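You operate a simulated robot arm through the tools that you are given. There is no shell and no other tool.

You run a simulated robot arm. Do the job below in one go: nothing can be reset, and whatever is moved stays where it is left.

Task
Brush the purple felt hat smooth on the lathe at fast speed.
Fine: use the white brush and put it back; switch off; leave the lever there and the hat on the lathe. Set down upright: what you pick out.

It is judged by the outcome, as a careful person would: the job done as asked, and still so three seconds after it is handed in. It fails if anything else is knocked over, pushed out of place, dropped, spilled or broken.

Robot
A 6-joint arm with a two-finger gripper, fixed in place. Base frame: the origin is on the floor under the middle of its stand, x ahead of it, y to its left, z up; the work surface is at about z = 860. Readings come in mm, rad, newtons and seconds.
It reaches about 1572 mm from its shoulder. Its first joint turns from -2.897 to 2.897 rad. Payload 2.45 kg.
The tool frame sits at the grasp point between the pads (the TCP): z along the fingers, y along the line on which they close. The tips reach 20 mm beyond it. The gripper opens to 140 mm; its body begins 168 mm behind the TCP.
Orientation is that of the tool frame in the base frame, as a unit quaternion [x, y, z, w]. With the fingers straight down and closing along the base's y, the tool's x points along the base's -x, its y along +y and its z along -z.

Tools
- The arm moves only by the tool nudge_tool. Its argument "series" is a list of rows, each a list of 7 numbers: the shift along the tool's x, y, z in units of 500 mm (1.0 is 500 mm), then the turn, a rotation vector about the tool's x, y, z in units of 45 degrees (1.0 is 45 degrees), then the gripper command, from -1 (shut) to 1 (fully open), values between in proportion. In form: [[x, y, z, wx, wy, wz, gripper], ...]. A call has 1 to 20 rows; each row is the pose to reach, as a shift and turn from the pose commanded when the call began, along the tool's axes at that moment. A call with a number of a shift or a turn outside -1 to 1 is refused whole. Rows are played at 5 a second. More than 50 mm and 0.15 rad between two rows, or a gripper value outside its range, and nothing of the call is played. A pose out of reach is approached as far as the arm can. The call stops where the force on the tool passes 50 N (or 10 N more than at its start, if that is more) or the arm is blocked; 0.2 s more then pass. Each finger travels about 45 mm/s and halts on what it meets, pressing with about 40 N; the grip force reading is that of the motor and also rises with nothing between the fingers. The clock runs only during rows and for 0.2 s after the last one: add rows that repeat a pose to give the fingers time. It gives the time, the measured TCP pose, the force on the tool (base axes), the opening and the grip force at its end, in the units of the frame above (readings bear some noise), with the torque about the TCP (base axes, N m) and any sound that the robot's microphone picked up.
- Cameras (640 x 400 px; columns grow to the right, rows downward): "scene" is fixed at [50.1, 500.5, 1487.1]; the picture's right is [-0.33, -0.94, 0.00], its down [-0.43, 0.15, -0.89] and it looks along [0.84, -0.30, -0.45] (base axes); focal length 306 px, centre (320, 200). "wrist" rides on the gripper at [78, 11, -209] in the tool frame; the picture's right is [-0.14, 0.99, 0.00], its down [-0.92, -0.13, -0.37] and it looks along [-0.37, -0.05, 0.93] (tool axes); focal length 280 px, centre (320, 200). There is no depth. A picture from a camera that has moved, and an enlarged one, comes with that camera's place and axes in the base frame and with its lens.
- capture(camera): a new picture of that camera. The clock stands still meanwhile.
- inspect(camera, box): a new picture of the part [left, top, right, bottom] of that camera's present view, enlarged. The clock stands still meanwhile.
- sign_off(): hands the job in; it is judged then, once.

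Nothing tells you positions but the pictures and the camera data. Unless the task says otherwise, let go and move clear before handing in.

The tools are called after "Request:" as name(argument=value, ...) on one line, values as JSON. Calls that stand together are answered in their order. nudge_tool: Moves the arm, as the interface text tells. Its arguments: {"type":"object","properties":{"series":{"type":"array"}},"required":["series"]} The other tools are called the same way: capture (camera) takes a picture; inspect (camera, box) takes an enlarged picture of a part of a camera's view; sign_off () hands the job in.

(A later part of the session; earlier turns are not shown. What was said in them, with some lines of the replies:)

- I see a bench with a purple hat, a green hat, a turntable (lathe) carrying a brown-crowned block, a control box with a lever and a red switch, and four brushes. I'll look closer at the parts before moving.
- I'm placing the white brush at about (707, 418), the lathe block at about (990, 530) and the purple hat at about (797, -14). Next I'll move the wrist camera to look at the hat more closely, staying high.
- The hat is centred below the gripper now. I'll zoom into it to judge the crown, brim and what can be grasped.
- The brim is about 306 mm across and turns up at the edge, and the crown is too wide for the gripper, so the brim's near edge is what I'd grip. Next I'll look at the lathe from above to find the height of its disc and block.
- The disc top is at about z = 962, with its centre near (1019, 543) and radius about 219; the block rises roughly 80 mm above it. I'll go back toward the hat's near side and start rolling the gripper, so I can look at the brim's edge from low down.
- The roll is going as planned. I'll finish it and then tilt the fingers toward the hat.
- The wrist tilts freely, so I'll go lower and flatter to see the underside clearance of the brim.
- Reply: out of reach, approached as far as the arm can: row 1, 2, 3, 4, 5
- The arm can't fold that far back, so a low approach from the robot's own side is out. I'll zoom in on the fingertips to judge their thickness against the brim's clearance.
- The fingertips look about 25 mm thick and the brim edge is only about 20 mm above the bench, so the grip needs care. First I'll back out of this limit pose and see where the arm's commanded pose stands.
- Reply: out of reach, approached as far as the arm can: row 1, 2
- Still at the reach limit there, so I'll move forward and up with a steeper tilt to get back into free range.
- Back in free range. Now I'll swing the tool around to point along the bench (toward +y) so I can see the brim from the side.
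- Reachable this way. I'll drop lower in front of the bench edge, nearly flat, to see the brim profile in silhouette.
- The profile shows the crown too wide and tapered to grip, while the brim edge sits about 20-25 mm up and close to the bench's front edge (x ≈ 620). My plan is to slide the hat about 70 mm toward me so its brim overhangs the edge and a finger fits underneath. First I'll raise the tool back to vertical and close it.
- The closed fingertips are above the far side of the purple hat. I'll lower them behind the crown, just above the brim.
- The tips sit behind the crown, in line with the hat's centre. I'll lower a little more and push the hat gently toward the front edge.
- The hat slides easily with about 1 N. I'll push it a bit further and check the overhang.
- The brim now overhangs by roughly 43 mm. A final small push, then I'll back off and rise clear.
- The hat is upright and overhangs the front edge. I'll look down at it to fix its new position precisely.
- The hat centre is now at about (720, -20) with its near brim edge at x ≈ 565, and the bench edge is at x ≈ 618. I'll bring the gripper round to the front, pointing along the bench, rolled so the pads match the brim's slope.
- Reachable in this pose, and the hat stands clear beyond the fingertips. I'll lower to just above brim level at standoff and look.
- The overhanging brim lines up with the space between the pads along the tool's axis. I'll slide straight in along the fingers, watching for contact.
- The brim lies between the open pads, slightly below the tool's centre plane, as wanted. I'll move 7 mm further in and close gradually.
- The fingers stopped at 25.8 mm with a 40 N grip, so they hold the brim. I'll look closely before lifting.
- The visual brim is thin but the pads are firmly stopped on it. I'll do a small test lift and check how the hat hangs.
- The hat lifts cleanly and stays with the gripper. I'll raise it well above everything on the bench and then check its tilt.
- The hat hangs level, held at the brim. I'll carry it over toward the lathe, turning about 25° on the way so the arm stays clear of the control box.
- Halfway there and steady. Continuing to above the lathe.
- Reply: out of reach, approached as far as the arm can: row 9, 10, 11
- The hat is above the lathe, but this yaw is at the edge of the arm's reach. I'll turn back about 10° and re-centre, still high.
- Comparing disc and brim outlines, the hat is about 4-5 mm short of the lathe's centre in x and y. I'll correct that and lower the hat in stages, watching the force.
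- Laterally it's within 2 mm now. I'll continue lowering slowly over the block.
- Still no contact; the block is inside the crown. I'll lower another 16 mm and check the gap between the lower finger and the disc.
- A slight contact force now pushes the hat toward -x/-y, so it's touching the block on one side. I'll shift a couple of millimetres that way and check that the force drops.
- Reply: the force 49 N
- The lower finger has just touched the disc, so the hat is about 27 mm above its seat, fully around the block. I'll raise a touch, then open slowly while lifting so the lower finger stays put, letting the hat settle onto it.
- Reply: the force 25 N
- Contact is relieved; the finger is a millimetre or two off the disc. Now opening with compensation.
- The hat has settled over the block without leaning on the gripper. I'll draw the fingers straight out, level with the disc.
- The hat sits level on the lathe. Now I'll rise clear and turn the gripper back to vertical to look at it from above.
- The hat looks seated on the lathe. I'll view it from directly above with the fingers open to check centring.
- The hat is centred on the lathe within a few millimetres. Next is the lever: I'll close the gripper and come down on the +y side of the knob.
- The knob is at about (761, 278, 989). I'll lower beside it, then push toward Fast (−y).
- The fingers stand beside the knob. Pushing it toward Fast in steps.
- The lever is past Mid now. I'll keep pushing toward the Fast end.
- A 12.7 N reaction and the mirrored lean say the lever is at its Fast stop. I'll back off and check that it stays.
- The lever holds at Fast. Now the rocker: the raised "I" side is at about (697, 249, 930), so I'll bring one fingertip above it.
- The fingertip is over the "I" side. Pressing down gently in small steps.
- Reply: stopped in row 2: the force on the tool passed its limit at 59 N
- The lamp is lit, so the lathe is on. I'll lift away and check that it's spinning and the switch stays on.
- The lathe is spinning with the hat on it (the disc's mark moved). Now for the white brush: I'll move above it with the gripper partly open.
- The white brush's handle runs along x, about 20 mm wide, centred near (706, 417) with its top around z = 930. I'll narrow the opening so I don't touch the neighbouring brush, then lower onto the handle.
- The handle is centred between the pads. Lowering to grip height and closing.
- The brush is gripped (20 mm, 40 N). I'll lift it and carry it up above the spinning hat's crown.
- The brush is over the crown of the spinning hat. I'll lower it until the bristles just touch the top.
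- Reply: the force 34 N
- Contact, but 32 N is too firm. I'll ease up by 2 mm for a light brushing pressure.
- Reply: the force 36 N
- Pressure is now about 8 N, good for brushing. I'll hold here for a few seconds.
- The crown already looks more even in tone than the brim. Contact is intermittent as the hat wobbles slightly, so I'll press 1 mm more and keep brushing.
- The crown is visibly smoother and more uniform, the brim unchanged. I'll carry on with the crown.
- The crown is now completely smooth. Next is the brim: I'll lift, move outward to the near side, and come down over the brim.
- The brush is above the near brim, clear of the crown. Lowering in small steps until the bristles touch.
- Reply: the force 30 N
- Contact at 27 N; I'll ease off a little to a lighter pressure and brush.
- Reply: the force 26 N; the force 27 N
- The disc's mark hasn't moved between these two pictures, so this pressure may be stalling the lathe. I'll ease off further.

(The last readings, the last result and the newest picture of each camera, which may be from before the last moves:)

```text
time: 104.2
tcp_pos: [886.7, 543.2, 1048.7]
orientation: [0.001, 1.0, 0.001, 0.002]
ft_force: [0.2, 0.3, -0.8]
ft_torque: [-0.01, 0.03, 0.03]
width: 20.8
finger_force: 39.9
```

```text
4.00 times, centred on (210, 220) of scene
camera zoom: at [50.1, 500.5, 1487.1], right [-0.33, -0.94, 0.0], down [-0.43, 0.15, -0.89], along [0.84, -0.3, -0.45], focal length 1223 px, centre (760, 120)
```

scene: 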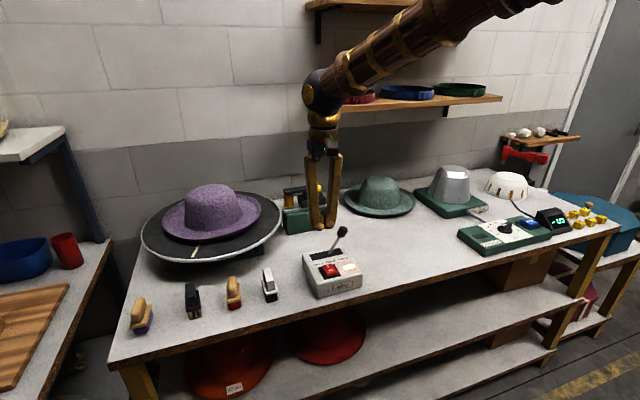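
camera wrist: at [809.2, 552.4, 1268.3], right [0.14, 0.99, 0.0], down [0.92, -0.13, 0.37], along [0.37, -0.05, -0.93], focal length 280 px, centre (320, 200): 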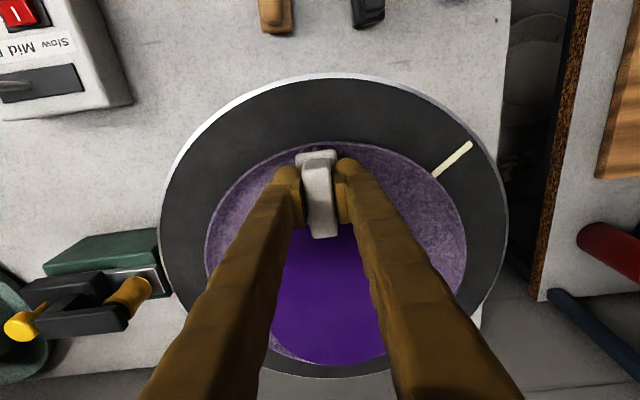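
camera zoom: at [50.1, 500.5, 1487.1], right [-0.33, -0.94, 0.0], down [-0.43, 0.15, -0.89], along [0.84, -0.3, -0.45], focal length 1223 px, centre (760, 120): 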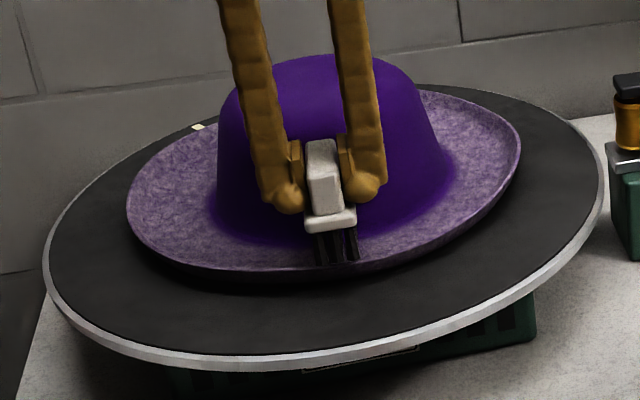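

The lathe turns freely again. I'll settle to a light contact and hold.

Request:
nudge_tool(series=[[0, 0, 0.0015, 0, 0, 0, -1], [0, 0, 0.0015, 0, 0, 0, -1], [0, 0, 0.0015, 0, 0, 0, -1], [0, 0, 0.0015, 0, 0, 0, -1], [0, 0, 0.0015, 0, 0, 0, -1], [0, 0, 0.0015, 0, 0, 0, -1], [0, 0, 0.0015, 0, 0, 0, -1], [0, 0, 0.0015, 0, 0, 0, -1], [0, 0, 0.0015, 0, 0, 0, -1], [0, 0, 0.0015, 0, 0, 0, -1]])

Request:
inspect(camera="scene", box=[130, 170, 290, 270])

```text
time: 106.4
tcp_pos: [886.9, 542.7, 1047.4]
orientation: [0.0, 1.0, 0.0, 0.003]
ft_force: [0.1, 0.2, -1.2]
ft_torque: [0.02, -0.02, -0.01]
width: 20.5
finger_force: 40.1
```

```text
4.00 times, centred on (210, 220) of scene
camera zoom: at [50.1, 500.5, 1487.1], right [-0.33, -0.94, 0.0], down [-0.43, 0.15, -0.89], along [0.84, -0.3, -0.45], focal length 1223 px, centre (760, 120)
```

zoom: 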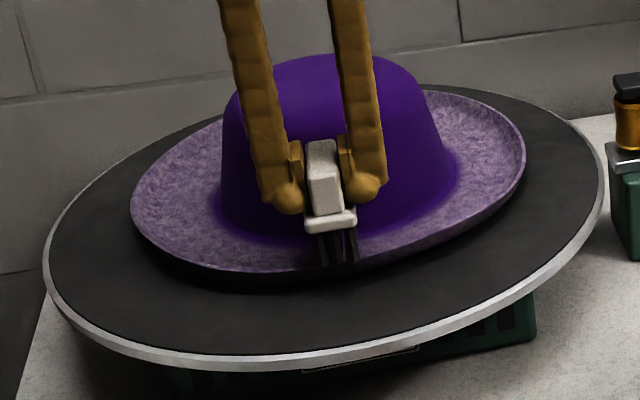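

Request:
nudge_tool(series=[[0, 0, 0.0012, 0, 0, 0, -1], [0, 0, 0.0012, 0, 0, 0, -1], [0, 0, 0.0012, 0, 0, 0, -1], [0, 0, 0.0012, 0, 0, 0, -1], [0, 0, 0.0012, 0, 0, 0, -1], [0, 0, 0.0012, 0, 0, 0, -1], [0, 0, 0.0012, 0, 0, 0, -1], [0, 0, 0.0012, 0, 0, 0, -1], [0, 0, 0.0012, 0, 0, 0, -1], [0, 0, 0.0012, 0, 0, 0, -1], [0, 0, 0.0012, 0, 0, 0, -1], [0, 0, 0.0012, 0, 0, 0, -1]])

Request:
inspect(camera="scene", box=[130, 170, 290, 270])

```text
time: 109.0
tcp_pos: [888.1, 542.7, 1046.5]
orientation: [0.0, 1.0, 0.001, 0.002]
ft_force: [-0.7, -1.0, 2.0]
ft_torque: [-0.07, 0.06, 0.01]
width: 20.7
finger_force: 39.2
```

```text
4.00 times, centred on (210, 220) of scene
camera zoom: at [50.1, 500.5, 1487.1], right [-0.33, -0.94, 0.0], down [-0.43, 0.15, -0.89], along [0.84, -0.3, -0.45], focal length 1223 px, centre (760, 120)
```

zoom: 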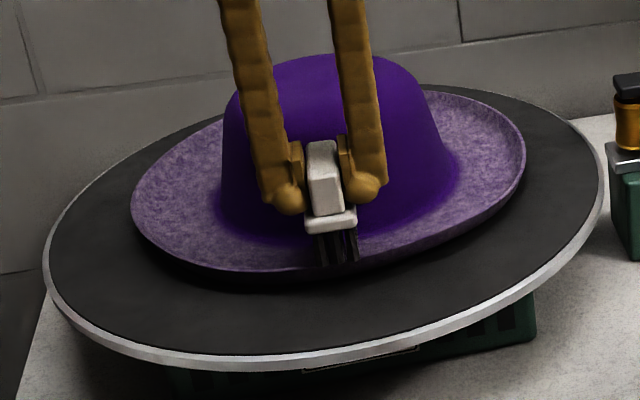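

The brim is gradually evening out. Continuing, and checking that the disc keeps turning.

Request:
nudge_tool(series=[[0, 0, 0, 0, 0, 0, -1]])

Request:
inspect(camera="scene", box=[130, 170, 290, 270])

Request:
nudge_tool(series=[[0, 0, 0, 0, 0, 0, -1], [0, 0, 0, 0, 0, 0, -1], [0, 0, 0, 0, 0, 0, -1], [0, 0, 0, 0, 0, 0, -1], [0, 0, 0, 0, 0, 0, -1], [0, 0, 0, 0, 0, 0, -1], [0, 0, 0, 0, 0, 0, -1], [0, 0, 0, 0, 0, 0, -1], [0, 0, 0, 0, 0, 0, -1], [0, 0, 0, 0, 0, 0, -1], [0, 0, 0, 0, 0, 0, -1], [0, 0, 0, 0, 0, 0, -1]])

Request:
inspect(camera="scene", box=[130, 170, 290, 270])

```text
time: 109.4
tcp_pos: [888.0, 542.4, 1047.9]
orientation: [-0.001, 1.0, 0.001, 0.001]
ft_force: [-0.4, -1.7, 2.6]
ft_torque: [-0.05, 0.05, 0.03]
width: 20.5
finger_force: 40.0
```

```text
4.00 times, centred on (210, 220) of scene
camera zoom: at [50.1, 500.5, 1487.1], right [-0.33, -0.94, 0.0], down [-0.43, 0.15, -0.89], along [0.84, -0.3, -0.45], focal length 1223 px, centre (760, 120)
```

zoom: 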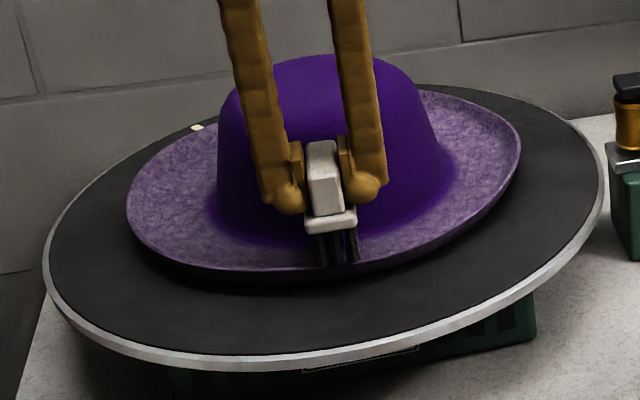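

```text
time: 112.0
tcp_pos: [886.9, 541.4, 1048.3]
orientation: [0.0, 1.0, 0.002, 0.001]
ft_force: [-0.3, -1.7, 2.9]
ft_torque: [-0.07, 0.09, 0.04]
width: 20.7
finger_force: 39.8
```

```text
4.00 times, centred on (210, 220) of scene
camera zoom: at [50.1, 500.5, 1487.1], right [-0.33, -0.94, 0.0], down [-0.43, 0.15, -0.89], along [0.84, -0.3, -0.45], focal length 1223 px, centre (760, 120)
```

zoom: 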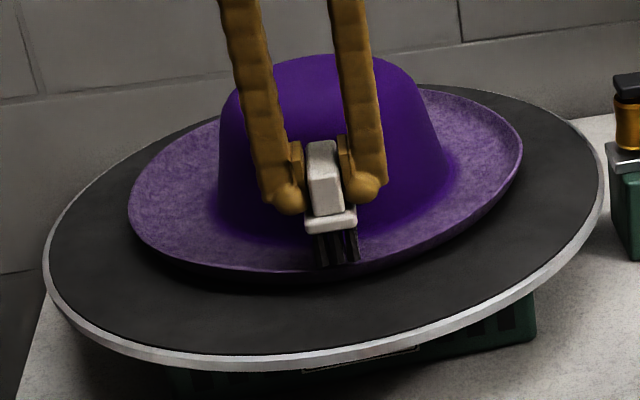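

The disc is turning and the brim is smoothing steadily under about 3 N. I'll keep brushing.

Request:
nudge_tool(series=[[0, 0, 0, 0, 0, 0, -1], [0, 0, 0, 0, 0, 0, -1], [0, 0, 0, 0, 0, 0, -1], [0, 0, 0, 0, 0, 0, -1], [0, 0, 0, 0, 0, 0, -1], [0, 0, 0, 0, 0, 0, -1], [0, 0, 0, 0, 0, 0, -1], [0, 0, 0, 0, 0, 0, -1], [0, 0, 0, 0, 0, 0, -1], [0, 0, 0, 0, 0, 0, -1], [0, 0, 0, 0, 0, 0, -1], [0, 0, 0, 0, 0, 0, -1], [0, 0, 0, 0, 0, 0, -1], [0, 0, 0, 0, 0, 0, -1], [0, 0, 0, 0, 0, 0, -1], [0, 0, 0, 0, 0, 0, -1], [0, 0, 0, 0, 0, 0, -1], [0, 0, 0, 0, 0, 0, -1], [0, 0, 0, 0, 0, 0, -1], [0, 0, 0, 0, 0, 0, -1]])

Request:
inspect(camera="scene", box=[130, 170, 290, 270])

Request:
capture(camera="wrist")

```text
time: 116.2
tcp_pos: [888.9, 540.8, 1047.6]
orientation: [0.0, 1.0, 0.002, 0.003]
ft_force: [10.6, -10.4, 16.4]
ft_torque: [-0.29, -0.19, 0.06]
width: 20.7
finger_force: 39.6
```

```text
4.00 times, centred on (210, 220) of scene
camera zoom: at [50.1, 500.5, 1487.1], right [-0.33, -0.94, 0.0], down [-0.43, 0.15, -0.89], along [0.84, -0.3, -0.45], focal length 1223 px, centre (760, 120)
```

zoom: 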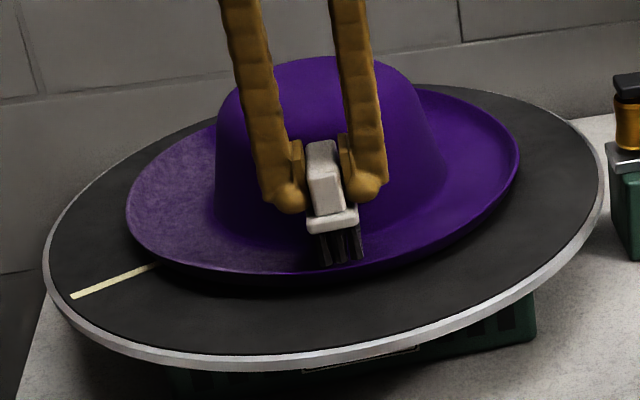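

```text
taken
camera wrist: at [809.6, 552.7, 1256.5], right [0.14, 0.99, 0.0], down [0.92, -0.13, 0.37], along [0.37, -0.05, -0.93], focal length 280 px, centre (320, 200)
```

wrist: 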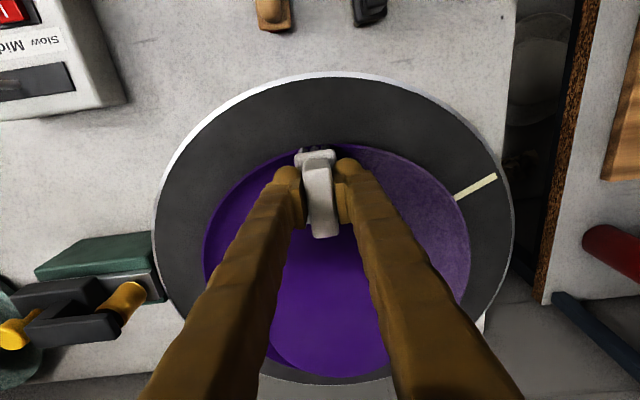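

Most of the brim is now smooth; one sector near the disc mark still needs contact. I'll check whether it's turning and watch how the force varies.

Request:
nudge_tool(series=[[0, 0, 0, 0, 0, 0, -1], [0, 0, 0, 0, 0, 0, -1]])

Request:
inspect(camera="scene", box=[130, 170, 290, 270])

```text
time: 116.8
tcp_pos: [888.3, 542.7, 1047.5]
orientation: [0.0, 1.0, 0.002, 0.003]
ft_force: [11.5, -11.0, 20.1]
ft_torque: [-0.31, -0.16, 0.08]
width: 20.8
finger_force: 40.2
```

```text
4.00 times, centred on (210, 220) of scene
camera zoom: at [50.1, 500.5, 1487.1], right [-0.33, -0.94, 0.0], down [-0.43, 0.15, -0.89], along [0.84, -0.3, -0.45], focal length 1223 px, centre (760, 120)
```

zoom: 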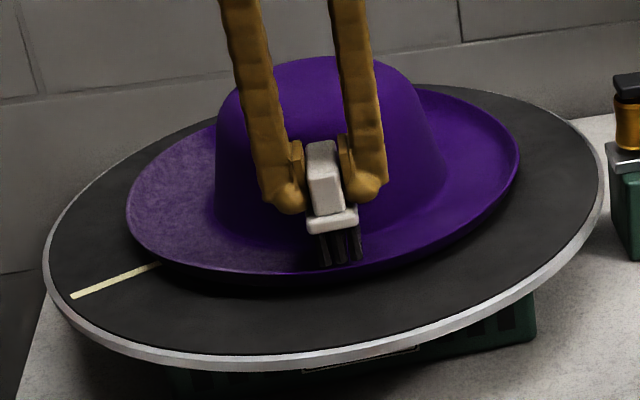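

It has stalled right where the rough sector reaches the brush, so that side of the brim rides higher. I'll raise 1 mm so the disc spins at full speed with light contact there.

Request:
nudge_tool(series=[[0, 0, -0.002, 0, 0, 0, -1], [0, 0, -0.002, 0, 0, 0, -1]])

Request:
inspect(camera="scene", box=[130, 170, 290, 270])

```text
time: 117.4
tcp_pos: [887.9, 542.0, 1047.7]
orientation: [0.0, 1.0, 0.001, 0.002]
ft_force: [7.5, -8.6, 9.7]
ft_torque: [-0.37, -0.21, 0.11]
width: 20.8
finger_force: 39.5
```

```text
4.00 times, centred on (210, 220) of scene
camera zoom: at [50.1, 500.5, 1487.1], right [-0.33, -0.94, 0.0], down [-0.43, 0.15, -0.89], along [0.84, -0.3, -0.45], focal length 1223 px, centre (760, 120)
```

zoom: 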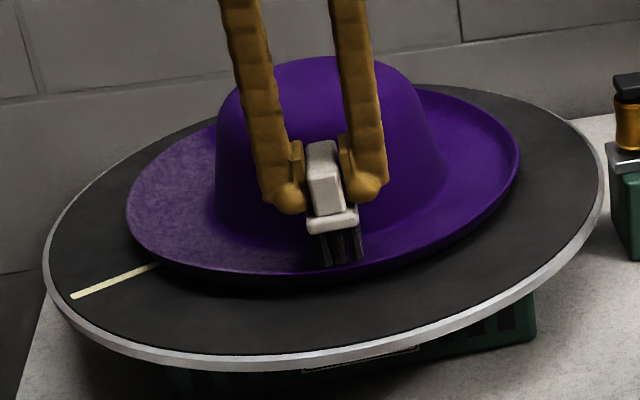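

Request:
nudge_tool(series=[[0, 0, -0.003, 0, 0, 0, -1], [0, 0, -0.003, 0, 0, 0, -1]])

Request:
inspect(camera="scene", box=[130, 170, 290, 270])

```text
time: 118.0
tcp_pos: [887.5, 542.3, 1048.7]
orientation: [0.0, 1.0, 0.001, 0.001]
ft_force: [-0.4, 0.7, -1.4]
ft_torque: [0.0, 0.02, 0.0]
width: 20.8
finger_force: 40.3
```

```text
4.00 times, centred on (210, 220) of scene
camera zoom: at [50.1, 500.5, 1487.1], right [-0.33, -0.94, 0.0], down [-0.43, 0.15, -0.89], along [0.84, -0.3, -0.45], focal length 1223 px, centre (760, 120)
```

zoom: 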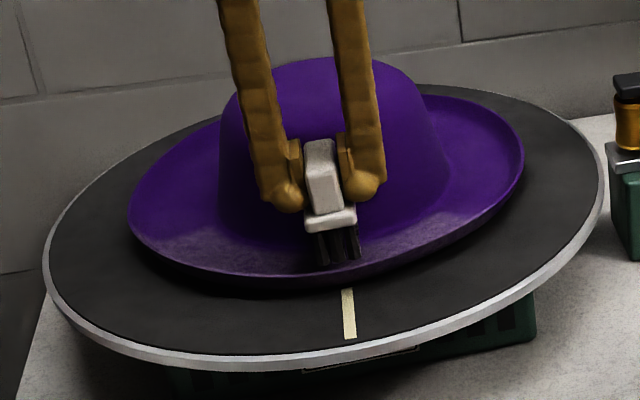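

Turning again; now the remaining rough sector (about the mark) is passing under the brush. I'll lower in sub-millimetre steps to find light contact there.

Request:
nudge_tool(series=[[0, 0, 0.002, 0, 0, 0, -1], [0, 0, 0.002, 0, 0, 0, -1], [0, 0, 0.002, 0, 0, 0, -1], [0, 0, 0.002, 0, 0, 0, -1], [0, 0, 0.002, 0, 0, 0, -1], [0, 0, 0.002, 0, 0, 0, -1]])

Request:
inspect(camera="scene", box=[130, 170, 290, 270])

Request:
nudge_tool(series=[[0, 0, 0.001, 0, 0, 0, -1], [0, 0, 0.001, 0, 0, 0, -1], [0, 0, 0.001, 0, 0, 0, -1], [0, 0, 0.001, 0, 0, 0, -1], [0, 0, 0.001, 0, 0, 0, -1], [0, 0, 0.001, 0, 0, 0, -1], [0, 0, 0.001, 0, 0, 0, -1]])

Request:
inspect(camera="scene", box=[130, 170, 290, 270])

```text
time: 119.4
tcp_pos: [886.9, 541.9, 1050.1]
orientation: [0.0, 1.0, 0.001, 0.002]
ft_force: [1.3, 0.3, -1.3]
ft_torque: [-0.02, 0.02, 0.02]
width: 20.4
finger_force: 40.1
```

```text
4.00 times, centred on (210, 220) of scene
camera zoom: at [50.1, 500.5, 1487.1], right [-0.33, -0.94, 0.0], down [-0.43, 0.15, -0.89], along [0.84, -0.3, -0.45], focal length 1223 px, centre (760, 120)
```

zoom: 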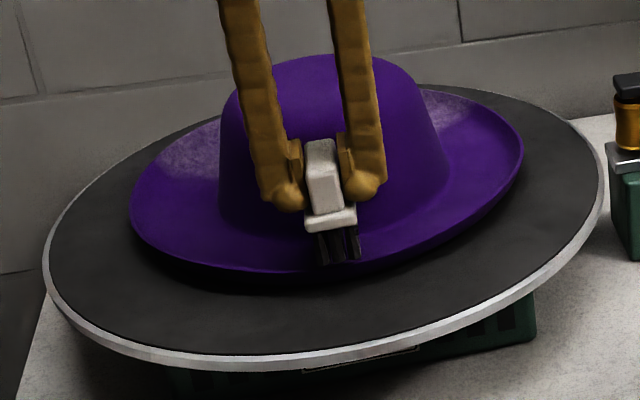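

```text
time: 121.0
tcp_pos: [888.3, 543.6, 1049.3]
orientation: [0.0, 1.0, 0.001, 0.002]
ft_force: [-0.5, -0.3, -0.9]
ft_torque: [-0.03, 0.0, 0.04]
width: 20.4
finger_force: 40.1
```

```text
4.00 times, centred on (210, 220) of scene
camera zoom: at [50.1, 500.5, 1487.1], right [-0.33, -0.94, 0.0], down [-0.43, 0.15, -0.89], along [0.84, -0.3, -0.45], focal length 1223 px, centre (760, 120)
```

zoom: 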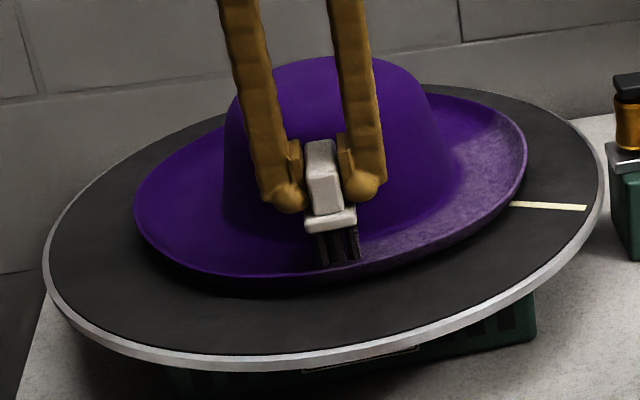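

The disc is spinning freely; contact hasn't started on the rough part. Lowering another small amount.

Request:
nudge_tool(series=[[0, 0, 0.0015, 0, 0, 0, -1], [0, 0, 0.0015, 0, 0, 0, -1], [0, 0, 0.0015, 0, 0, 0, -1], [0, 0, 0.0015, 0, 0, 0, -1], [0, 0, 0.0015, 0, 0, 0, -1], [0, 0, 0.0015, 0, 0, 0, -1], [0, 0, 0.0015, 0, 0, 0, -1], [0, 0, 0.0015, 0, 0, 0, -1]])

Request:
inspect(camera="scene", box=[130, 170, 290, 270])

Request:
nudge_tool(series=[[0, 0, 0.001, 0, 0, 0, -1], [0, 0, 0.001, 0, 0, 0, -1], [0, 0, 0.001, 0, 0, 0, -1], [0, 0, 0.001, 0, 0, 0, -1], [0, 0, 0.001, 0, 0, 0, -1], [0, 0, 0.001, 0, 0, 0, -1], [0, 0, 0.001, 0, 0, 0, -1]])

Request:
inspect(camera="scene", box=[130, 170, 290, 270])

```text
time: 122.8
tcp_pos: [887.3, 542.5, 1048.3]
orientation: [0.0, 1.0, 0.0, 0.002]
ft_force: [-0.7, -0.4, -1.3]
ft_torque: [0.03, -0.04, 0.03]
width: 20.5
finger_force: 40.0
```

```text
4.00 times, centred on (210, 220) of scene
camera zoom: at [50.1, 500.5, 1487.1], right [-0.33, -0.94, 0.0], down [-0.43, 0.15, -0.89], along [0.84, -0.3, -0.45], focal length 1223 px, centre (760, 120)
```

zoom: 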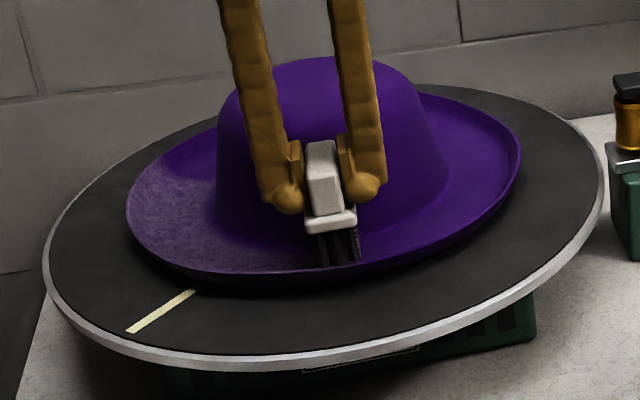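

```text
time: 124.4
tcp_pos: [887.2, 542.3, 1047.9]
orientation: [0.0, 1.0, 0.001, 0.001]
ft_force: [-0.5, -9.3, 13.9]
ft_torque: [-0.72, 0.07, 0.24]
width: 20.6
finger_force: 39.9
```

```text
4.00 times, centred on (210, 220) of scene
camera zoom: at [50.1, 500.5, 1487.1], right [-0.33, -0.94, 0.0], down [-0.43, 0.15, -0.89], along [0.84, -0.3, -0.45], focal length 1223 px, centre (760, 120)
```

zoom: 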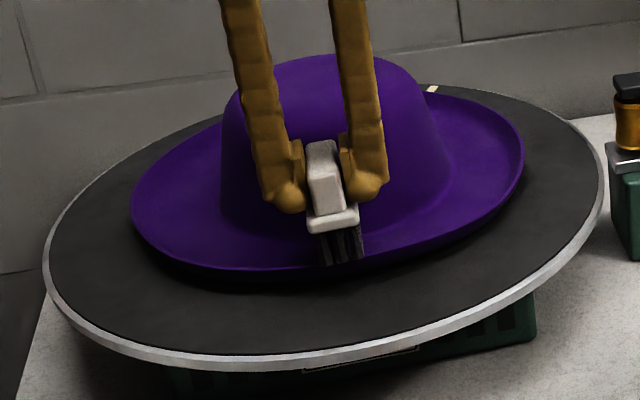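

The visible brim now looks smooth all round. Let me check the back from the wrist camera.

Request:
capture(camera="wrist")

Request:
inspect(camera="wrist", box=[180, 60, 500, 400])

```text
taken
camera wrist: at [809.5, 552.6, 1257.0], right [0.14, 0.99, 0.0], down [0.92, -0.13, 0.37], along [0.37, -0.05, -0.93], focal length 280 px, centre (320, 200)
```

wrist: 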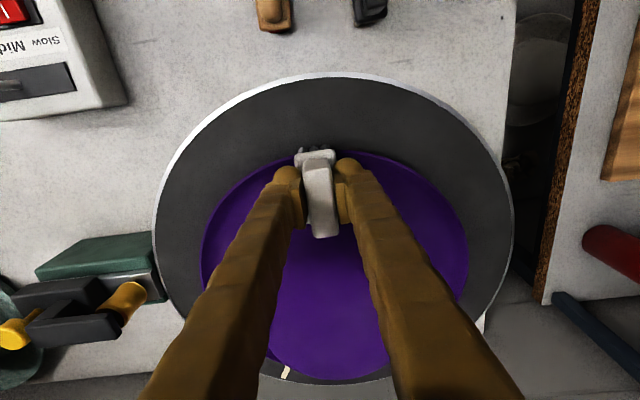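

```text
1.18 times, centred on (340, 230) of wrist
camera zoom: at [809.5, 552.6, 1257.0], right [0.14, 0.99, 0.0], down [0.92, -0.13, 0.37], along [0.37, -0.05, -0.93], focal length 330 px, centre (296, 165)
```

zoom: 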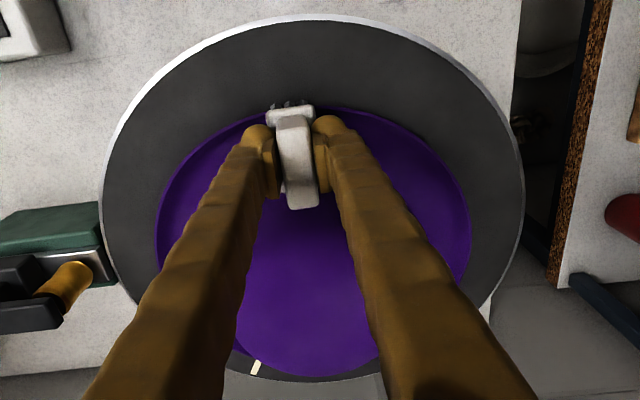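

It all looks smooth. I'll lift the brush off and watch the hat turn to confirm every sector.

Request:
nudge_tool(series=[[0, 0, -0.03, 0, 0, 0, -1], [0, 0, -0.09, 0, 0, 0, -1], [0.04, 0, -0.15, 0, 0, 0, -1], [0.1, 0, -0.2, 0, 0, 0, -1]])

Request:
inspect(camera="scene", box=[130, 150, 290, 270])

Request:
nudge_tool(series=[[0.06, 0, -0.04, 0, 0, 0, -1]])

Request:
inspect(camera="scene", box=[130, 150, 290, 270])

Request:
capture(camera="wrist")

```text
time: 125.4
tcp_pos: [838.4, 542.9, 1147.6]
orientation: [0.0, 1.0, 0.0, 0.001]
ft_force: [-0.2, 0.9, -1.6]
ft_torque: [-0.01, 0.03, 0.02]
width: 20.6
finger_force: 40.6
```

```text
3.33 times, centred on (210, 210) of scene
camera zoom: at [50.1, 500.5, 1487.1], right [-0.33, -0.94, 0.0], down [-0.43, 0.15, -0.89], along [0.84, -0.3, -0.45], focal length 1019 px, centre (687, 167)
```

zoom: 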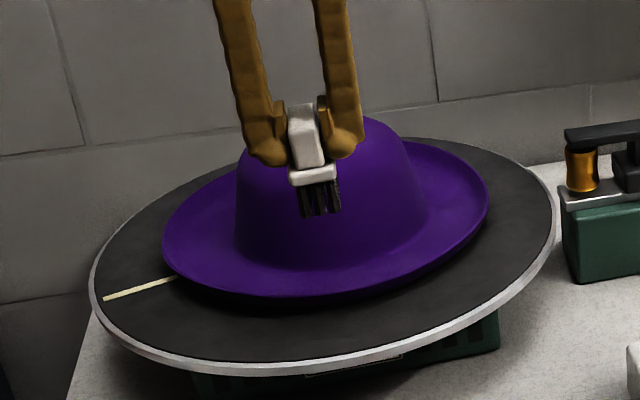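

```text
time: 125.8
tcp_pos: [807.1, 542.0, 1166.2]
orientation: [0.0, 1.0, 0.001, 0.002]
ft_force: [-0.1, 0.3, -1.2]
ft_torque: [-0.03, 0.04, 0.04]
width: 20.7
finger_force: 40.0
```

```text
3.33 times, centred on (210, 210) of scene
camera zoom: at [50.1, 500.5, 1487.1], right [-0.33, -0.94, 0.0], down [-0.43, 0.15, -0.89], along [0.84, -0.3, -0.45], focal length 1019 px, centre (687, 167)
```

zoom: 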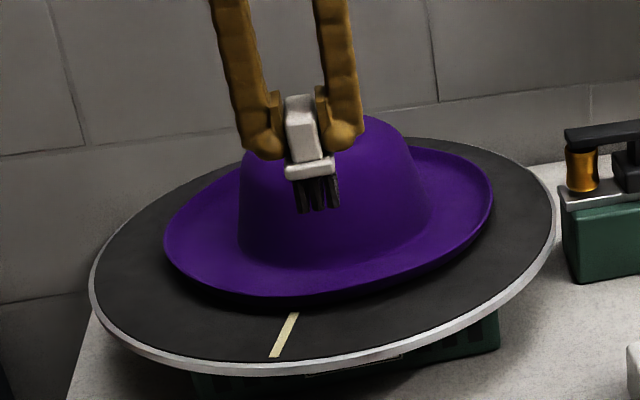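

```text
taken
camera wrist: at [729.4, 552.7, 1375.4], right [0.14, 0.99, 0.0], down [0.92, -0.13, 0.37], along [0.37, -0.05, -0.93], focal length 280 px, centre (320, 200)
```

wrist: 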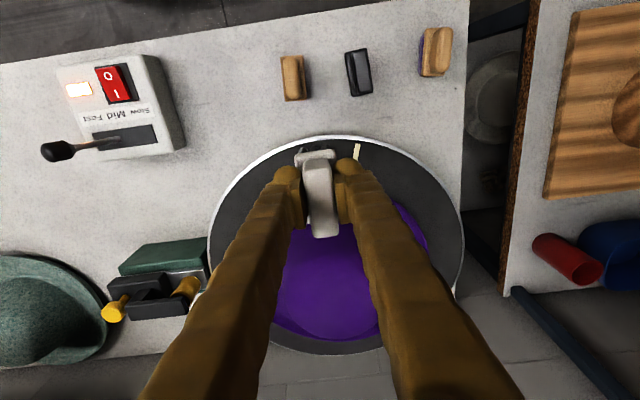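

The whole hat is smooth. Before putting the brush back I'll check how it sits in the grip.

Request:
inspect(camera="scene", box=[180, 150, 240, 210])

Request:
inspect(camera="wrist", box=[260, 120, 380, 250])

```text
6.67 times, centred on (210, 180) of scene
camera zoom: at [50.1, 500.5, 1487.1], right [-0.33, -0.94, 0.0], down [-0.43, 0.15, -0.89], along [0.84, -0.3, -0.45], focal length 2039 px, centre (1053, 333)
```

zoom: 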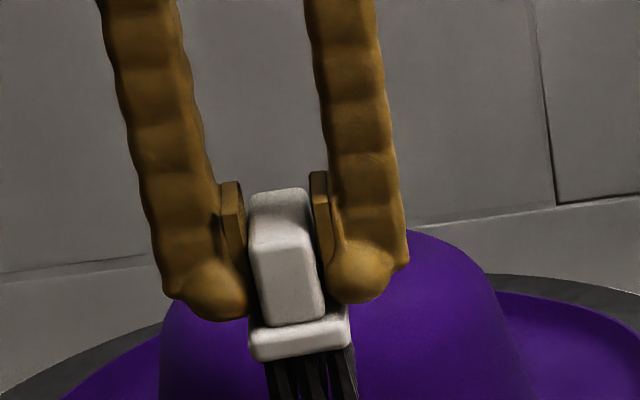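

```text
3.08 times, centred on (320, 185) of wrist
camera zoom: at [729.4, 552.7, 1375.4], right [0.14, 0.99, 0.0], down [0.92, -0.13, 0.37], along [0.37, -0.05, -0.93], focal length 863 px, centre (320, 246)
```

zoom: 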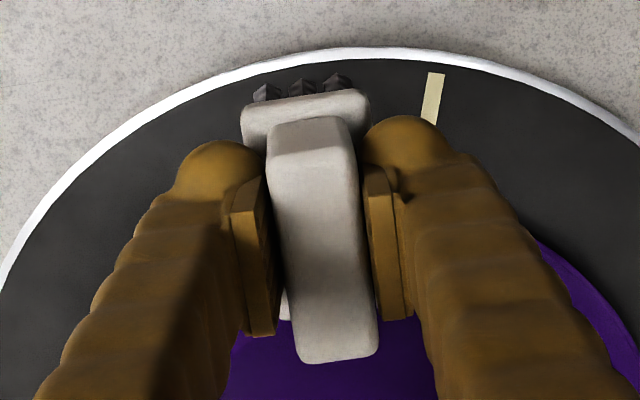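

The brush sits in the grip as it did when picked up. I'll return it to its spot at (705.5, 418.7).

Request:
nudge_tool(series=[[0.05, -0.062, 0, 0, 0, 0, -1], [0.1, -0.124, 0, 0, 0, 0, -1], [0.15, -0.186, 0, 0, 0, 0, -1], [0.203, -0.247, 0, 0, 0, 0, -1], [0.203, -0.247, 0.09, 0, 0, 0, -1], [0.203, -0.247, 0.18, 0, 0, 0, -1], [0.203, -0.247, 0.27, 0, 0, 0, -1], [0.203, -0.247, 0.36, 0, 0, 0, -1], [0.203, -0.247, 0.43, 0, 0, 0, -1], [0.203, -0.247, 0.46, 0, 0, 0, -1]])

Request:
inspect(camera="scene", box=[220, 220, 320, 320])

Request:
inspect(camera="wrist", box=[220, 80, 420, 240])

```text
time: 128.0
tcp_pos: [708.8, 418.5, 935.3]
orientation: [-0.001, 1.0, 0.0, 0.002]
ft_force: [0.1, -1.3, -0.6]
ft_torque: [0.0, 0.01, -0.01]
width: 20.9
finger_force: 40.0
```

```text
4.00 times, centred on (270, 270) of scene
camera zoom: at [50.1, 500.5, 1487.1], right [-0.33, -0.94, 0.0], down [-0.43, 0.15, -0.89], along [0.84, -0.3, -0.45], focal length 1223 px, centre (520, -80)
```

zoom: 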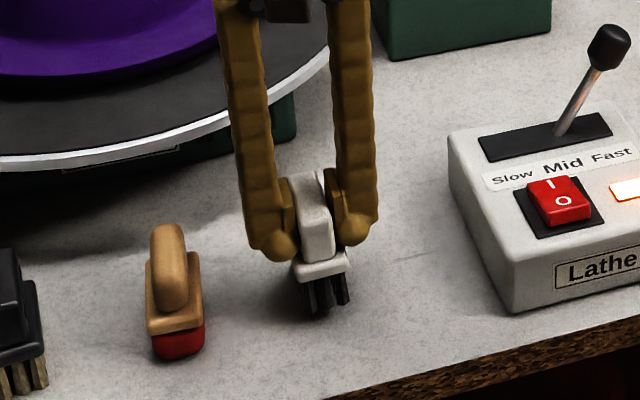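

```text
2.50 times, centred on (320, 160) of wrist
camera zoom: at [629.0, 429.3, 1143.8], right [0.14, 0.99, 0.0], down [0.92, -0.13, 0.37], along [0.37, -0.05, -0.93], focal length 701 px, centre (320, 300)
```

zoom: 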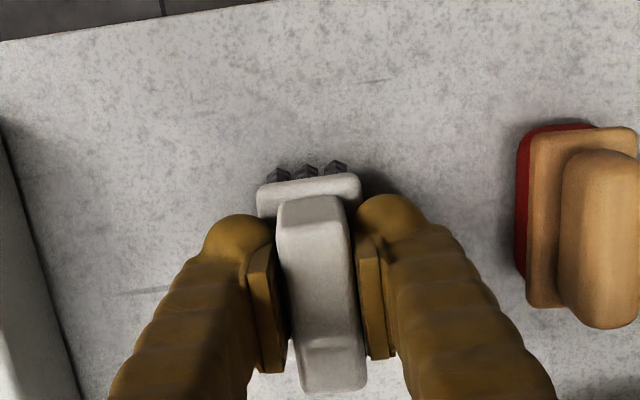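

Request:
nudge_tool(series=[[0.004, 0, 0.01, 0, 0, 0, -1], [0.004, 0, 0.02, 0, 0, 0, -1], [0.004, 0, 0.025, 0, 0, 0, -1]])

Request:
nudge_tool(series=[[0, 0, 0.003, 0, 0, 0, -1], [0, 0, 0.005, 0, 0, 0, -1]])

```text
time: 128.8
tcp_pos: [704.5, 418.9, 924.8]
orientation: [0.0, 1.0, 0.001, 0.002]
ft_force: [0.4, 0.0, -1.3]
ft_torque: [-0.03, -0.01, 0.0]
width: 20.7
finger_force: 40.2
```

```text
time: 129.4
tcp_pos: [705.4, 419.6, 921.8]
orientation: [0.001, 1.0, 0.001, 0.002]
ft_force: [0.1, -0.2, 1.4]
ft_torque: [-0.02, -0.06, -0.02]
width: 20.8
finger_force: 40.5
```

Request:
nudge_tool(series=[[0, 0, 0.002, 0, 0, 0, -1], [0, 0, 0.002, 0, 0, 0, -1]])

Request:
inspect(camera="scene", box=[240, 230, 300, 310])

```text
time: 130.0
tcp_pos: [704.9, 419.1, 920.8]
orientation: [0.0, 1.0, 0.002, 0.003]
ft_force: [-1.9, -3.3, 19.1]
ft_torque: [0.1, -0.47, -0.06]
width: 20.7
finger_force: 39.8
```

```text
5.00 times, centred on (270, 270) of scene
camera zoom: at [50.1, 500.5, 1487.1], right [-0.33, -0.94, 0.0], down [-0.43, 0.15, -0.89], along [0.84, -0.3, -0.45], focal length 1529 px, centre (570, -150)
```

zoom: 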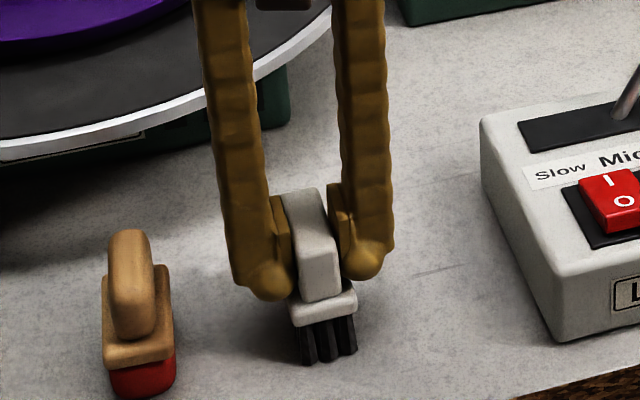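

The bristles are on the bench. I'll relieve the pressure slightly and open slowly.

Request:
nudge_tool(series=[[0, 0, -0.001, 0, 0, 0, -1], [0, 0, -0.001, 0, 0, 0, -0.8], [0, 0, -0.001, 0, 0, 0, -0.7], [0, 0, -0.001, 0, 0, 0, -0.65], [0, 0, -0.001, 0, 0, 0, -0.6], [0, 0, -0.001, 0, 0, 0, -0.5], [0, 0, -0.001, 0, 0, 0, -0.4], [0, 0, -0.001, 0, 0, 0, -0.35]])

Request:
inspect(camera="scene", box=[240, 230, 300, 310])

Request:
inspect(camera="wrist", box=[220, 80, 420, 240])

```text
time: 131.8
tcp_pos: [705.1, 418.5, 920.9]
orientation: [0.0, 1.0, 0.002, 0.001]
ft_force: [0.2, -0.2, -0.3]
ft_torque: [0.02, 0.0, 0.04]
width: 45.4
finger_force: 0.1
```

```text
5.00 times, centred on (270, 270) of scene
camera zoom: at [50.1, 500.5, 1487.1], right [-0.33, -0.94, 0.0], down [-0.43, 0.15, -0.89], along [0.84, -0.3, -0.45], focal length 1529 px, centre (570, -150)
```

zoom: 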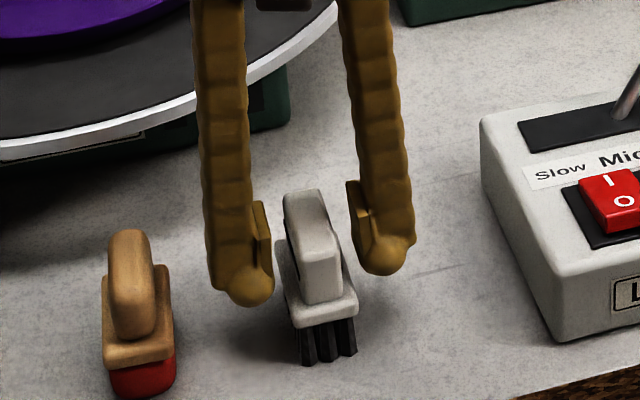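

```text
2.50 times, centred on (320, 160) of wrist
camera zoom: at [626.3, 429.5, 1129.2], right [0.14, 0.99, 0.0], down [0.92, -0.13, 0.37], along [0.37, -0.05, -0.93], focal length 701 px, centre (320, 300)
```

zoom: 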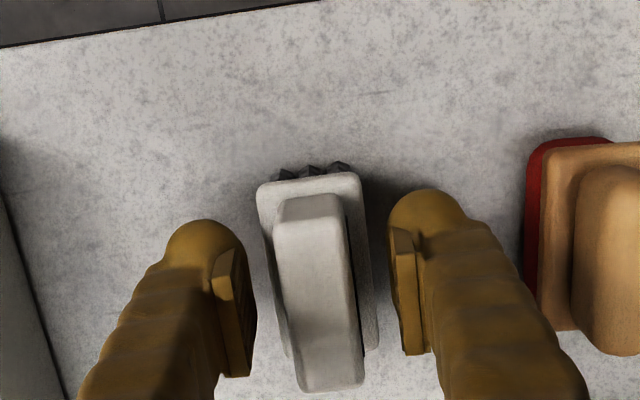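

The brush stands upright in its place. Next I'll rise, close the gripper, and go to the "O" side of the rocker at about (667, 249).

Request:
nudge_tool(series=[[0, 0, -0.06, 0, 0, 0, -0.35], [0, 0, -0.15, 0, 0, 0, -0.35], [0, 0, -0.23, 0, 0, 0, -0.35], [0, 0, -0.31, 0, 0, 0, -0.6], [0.02, -0.077, -0.31, 0, 0, 0, -1], [0.04, -0.155, -0.31, 0, 0, 0, -1], [0.06, -0.232, -0.31, 0, 0, 0, -1], [0.078, -0.309, -0.31, 0, 0, 0, -1], [0.078, -0.309, -0.31, 0, 0, 0, -1]])

Request:
inspect(camera="wrist", box=[180, 60, 460, 260])

Request:
inspect(camera="scene", box=[220, 190, 390, 310])

```text
time: 133.8
tcp_pos: [665.5, 263.0, 1075.2]
orientation: [0.0, 1.0, 0.001, 0.002]
ft_force: [0.0, 0.3, -0.3]
ft_torque: [0.01, 0.01, 0.03]
width: 0.0
finger_force: 29.2
```

```text
2.00 times, centred on (320, 160) of wrist
camera zoom: at [586.8, 274.0, 1284.6], right [0.14, 0.99, 0.0], down [0.92, -0.13, 0.37], along [0.37, -0.05, -0.93], focal length 561 px, centre (320, 280)
```

zoom: 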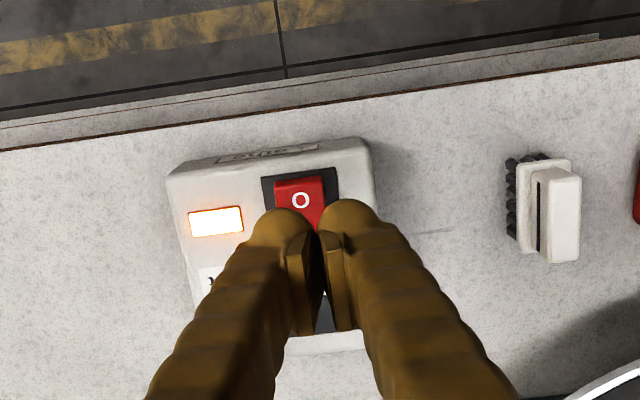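

```text
3.33 times, centred on (305, 250) of scene
camera zoom: at [50.1, 500.5, 1487.1], right [-0.33, -0.94, 0.0], down [-0.43, 0.15, -0.89], along [0.84, -0.3, -0.45], focal length 1019 px, centre (370, 33)
```

zoom: 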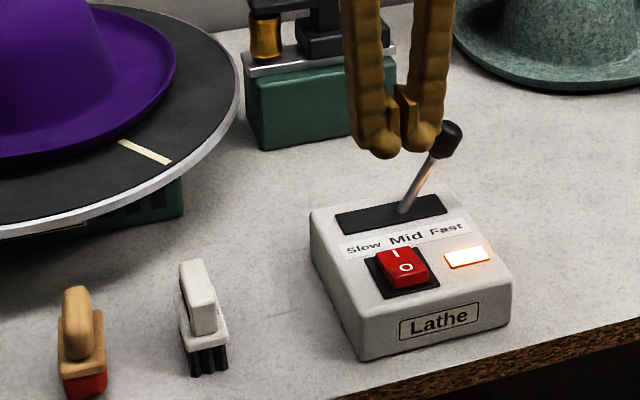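

The "O" end is now raised at about (666, 249). I'll descend over it and press gently.

Request:
nudge_tool(series=[[0, 0, 0.07, 0, 0, 0, -1], [0, 0, 0.14, 0, 0, 0, -1], [0, 0, 0.2, 0, 0, 0, -1], [0, 0, 0.23, 0, 0, 0, -1], [0, 0, 0.24, 0, 0, 0, -1], [0, 0, 0.247, 0, 0, 0, -1]])

Request:
inspect(camera="scene", box=[270, 200, 390, 310])

```text
time: 135.2
tcp_pos: [665.2, 263.2, 952.2]
orientation: [0.0, 1.0, 0.001, 0.001]
ft_force: [-0.2, 2.0, -0.1]
ft_torque: [-0.01, 0.0, 0.05]
width: 0.0
finger_force: 29.5
```

```text
3.64 times, centred on (330, 255) of scene
camera zoom: at [50.1, 500.5, 1487.1], right [-0.33, -0.94, 0.0], down [-0.43, 0.15, -0.89], along [0.84, -0.3, -0.45], focal length 1112 px, centre (284, 0)
```

zoom: 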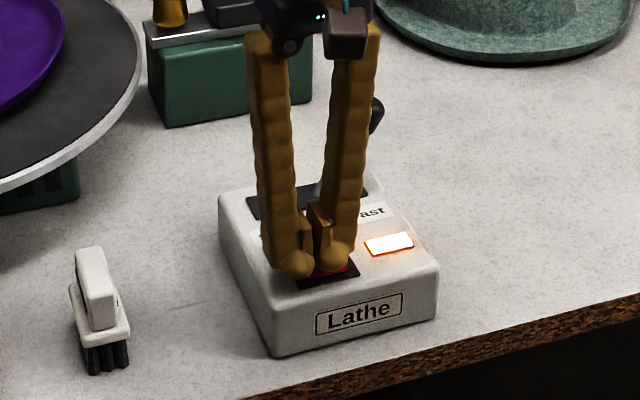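

Request:
nudge_tool(series=[[0, 0, 0.003, 0, 0, 0, -1], [0, 0, 0.006, 0, 0, 0, -1]])

Request:
nudge_tool(series=[[0, 0, 0.003, 0, 0, 0, -1], [0, 0, 0.006, 0, 0, 0, -1]])

Request:
inspect(camera="scene", box=[270, 200, 390, 310])

```text
time: 135.8
tcp_pos: [666.3, 264.8, 950.0]
orientation: [0.001, 1.0, 0.002, 0.002]
ft_force: [-0.2, 0.3, 1.3]
ft_torque: [0.01, 0.03, -0.02]
width: 0.1
finger_force: 29.5
```

```text
time: 136.4
tcp_pos: [664.1, 264.7, 946.6]
orientation: [0.0, 1.0, 0.0, 0.002]
ft_force: [-1.9, -3.5, 6.1]
ft_torque: [-0.13, -0.05, -0.07]
width: 0.2
finger_force: 29.3
```

```text
3.64 times, centred on (330, 255) of scene
camera zoom: at [50.1, 500.5, 1487.1], right [-0.33, -0.94, 0.0], down [-0.43, 0.15, -0.89], along [0.84, -0.3, -0.45], focal length 1112 px, centre (284, 0)
```

zoom: 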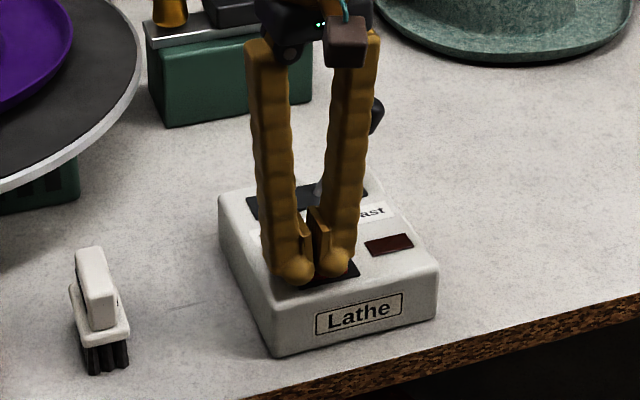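

The lamp is out, so the lathe is off. I'll lift straight up clear of the box and check everything.

Request:
nudge_tool(series=[[0, 0, -0.03, 0, 0, 0, -1], [0, 0, -0.1, 0, 0, 0, -1], [0, 0, -0.2, 0, 0, 0, -1], [0, 0, -0.3, 0, 0, 0, -1], [0, 0, -0.4, 0, 0, 0, -0.7], [0, 0, -0.5, 0, 0, 0, -0.4], [0, 0, -0.58, 0, 0, 0, 0], [0, 0, -0.58, 0, 0, 0, 0]])

Request:
capture(camera="scene")

Request:
inspect(camera="scene", box=[230, 190, 390, 310])

Request:
inspect(camera="scene", box=[120, 160, 300, 280])

Request:
capture(camera="wrist")

```text
time: 138.2
tcp_pos: [663.5, 262.5, 1236.6]
orientation: [0.0, 1.0, 0.001, 0.001]
ft_force: [-0.1, -0.5, -0.6]
ft_torque: [-0.01, 0.01, -0.01]
width: 70.1
finger_force: 0.0
```

```text
taken
```

scene: 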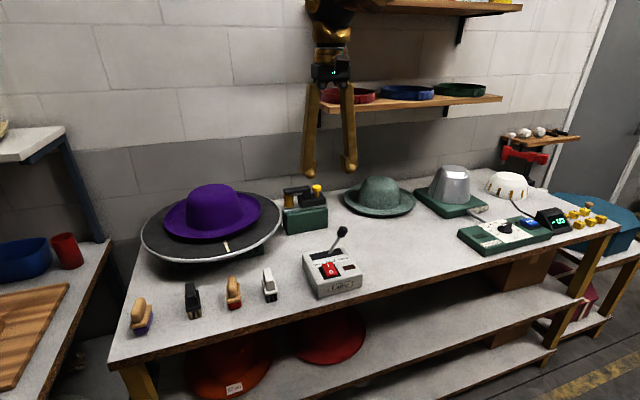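

```text
3.33 times, centred on (310, 250) of scene
camera zoom: at [50.1, 500.5, 1487.1], right [-0.33, -0.94, 0.0], down [-0.43, 0.15, -0.89], along [0.84, -0.3, -0.45], focal length 1019 px, centre (353, 33)
```

zoom: 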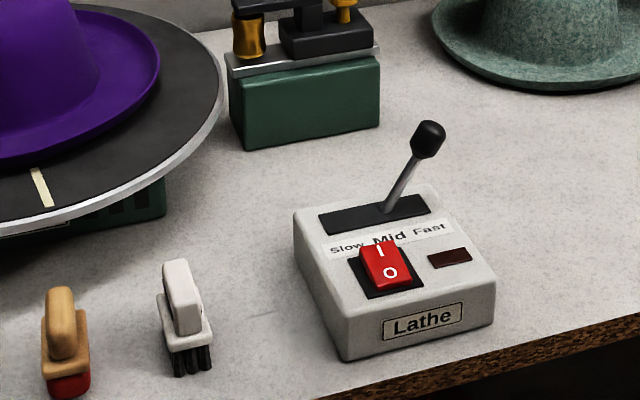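

```text
3.33 times, centred on (210, 220) of scene
camera zoom: at [50.1, 500.5, 1487.1], right [-0.33, -0.94, 0.0], down [-0.43, 0.15, -0.89], along [0.84, -0.3, -0.45], focal length 1019 px, centre (687, 133)
```

zoom: 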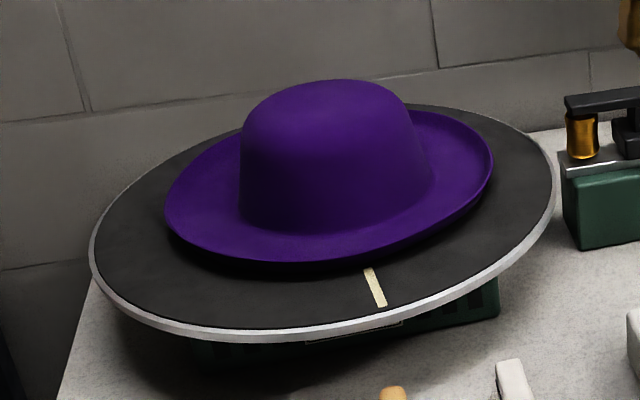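

```text
taken
camera wrist: at [584.9, 274.0, 1445.6], right [0.14, 0.99, 0.0], down [0.92, -0.13, 0.37], along [0.37, -0.05, -0.93], focal length 280 px, centre (320, 200)
```

wrist: 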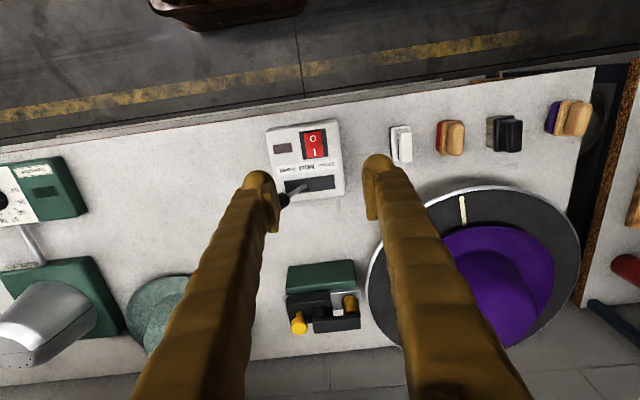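

The lever is still at Fast, the lamp is off, the brush is upright and the hat is on the lathe. I'll do a last look at the whole hat from above and confirm the disc has stopped.

Request:
nudge_tool(series=[[-0.04, 0.06, -0.03, 0, 0, 0, 0.3], [-0.08, 0.12, -0.06, 0, 0, 0, 0.6], [-0.12, 0.18, -0.09, 0, 0, 0, 1], [-0.17, 0.24, -0.12, 0, 0, 0, 1], [-0.21, 0.3, -0.15, 0, 0, 0, 1], [-0.25, 0.36, -0.18, 0, 0, 0, 1], [-0.29, 0.42, -0.2, 0, 0, 0, 1], [-0.33, 0.47, -0.22, 0, 0, 0, 1]])

Request:
capture(camera="wrist")

Request:
nudge_tool(series=[[0, 0, 0, 0, 0, 0, 1], [0, 0, 0, 0, 0, 0, 1], [0, 0, 0, 0, 0, 0, 1], [0, 0, 0, 0, 0, 0, 1]])

Request:
inspect(camera="wrist", box=[220, 50, 480, 300])

Request:
capture(camera="scene")

```text
time: 140.0
tcp_pos: [827.6, 497.0, 1350.0]
orientation: [0.0, 1.0, 0.001, 0.003]
ft_force: [0.2, 0.1, 0.5]
ft_torque: [0.08, -0.08, 0.01]
width: 139.7
finger_force: 0.0
```

```text
taken
camera wrist: at [749.1, 508.3, 1557.8], right [0.14, 0.99, 0.0], down [0.92, -0.13, 0.37], along [0.37, -0.05, -0.93], focal length 280 px, centre (320, 200)
```

wrist: 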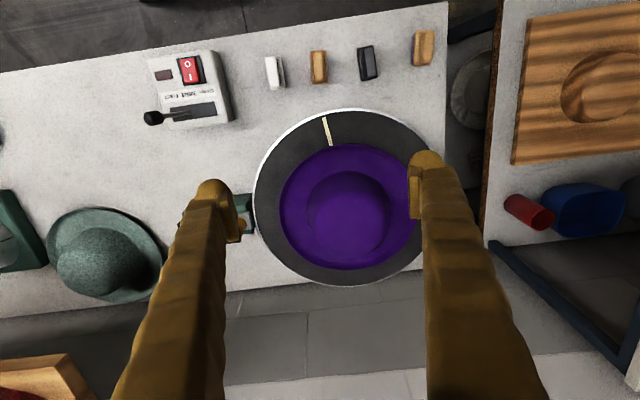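

```text
time: 141.0
tcp_pos: [829.2, 497.8, 1347.8]
orientation: [0.0, 1.0, 0.001, 0.001]
ft_force: [-0.1, -0.6, 0.4]
ft_torque: [0.01, 0.02, -0.01]
width: 139.8
finger_force: 0.0
```

```text
1.60 times, centred on (350, 175) of wrist
camera zoom: at [749.7, 508.6, 1556.3], right [0.14, 0.99, 0.0], down [0.92, -0.13, 0.37], along [0.37, -0.05, -0.93], focal length 449 px, centre (272, 240)
```

zoom: 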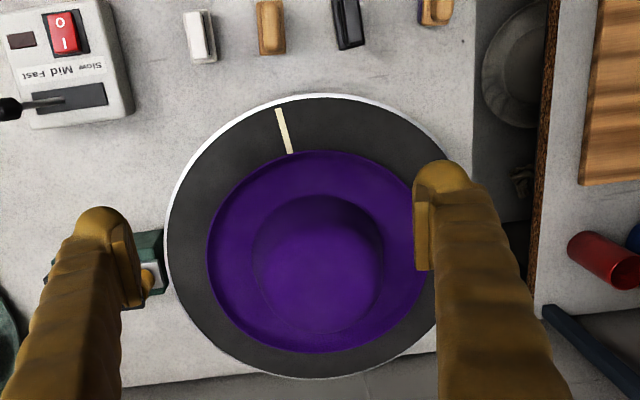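

```text
taken
```

scene: 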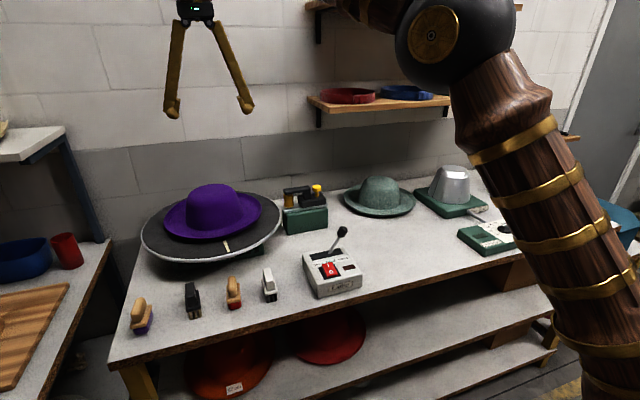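

The hat is smooth all round and sits centred on the stopped lathe. The switch is off, the lever is at Fast, the white brush is upright in its place, and the arm is clear, so I'm handing the job in.

Request:
sign_off()

```text
The job is handed in.
```

The purple felt hat is brushed smooth on both crown and brim. It is sitting on the stopped lathe, and I've handed the job in. In the last pictures before hand-in:

- **Lathe:** it is switched off with its lamp out, and the lever is still at Fast.
- **White brush:** it is standing upright back in its spot.
- **Everything else:** nothing else on the bench looked moved or knocked over.

- **Moving the hat:** the crown is too wide for the gripper, so I slid the hat toward the bench's front edge and lifted it by the brim. I let go about 27 mm above the disc, already around the block, and it settled level.
- **Stalls while brushing:** the lathe stalled briefly at least once on the brim when the brush pressed too hard. I eased off each time and finished with the disc turning freely.
- **Switch-on press:** pressing the switch on peaked at 59 N, just over the arm's 50 N stop limit. The switch worked normally afterwards.
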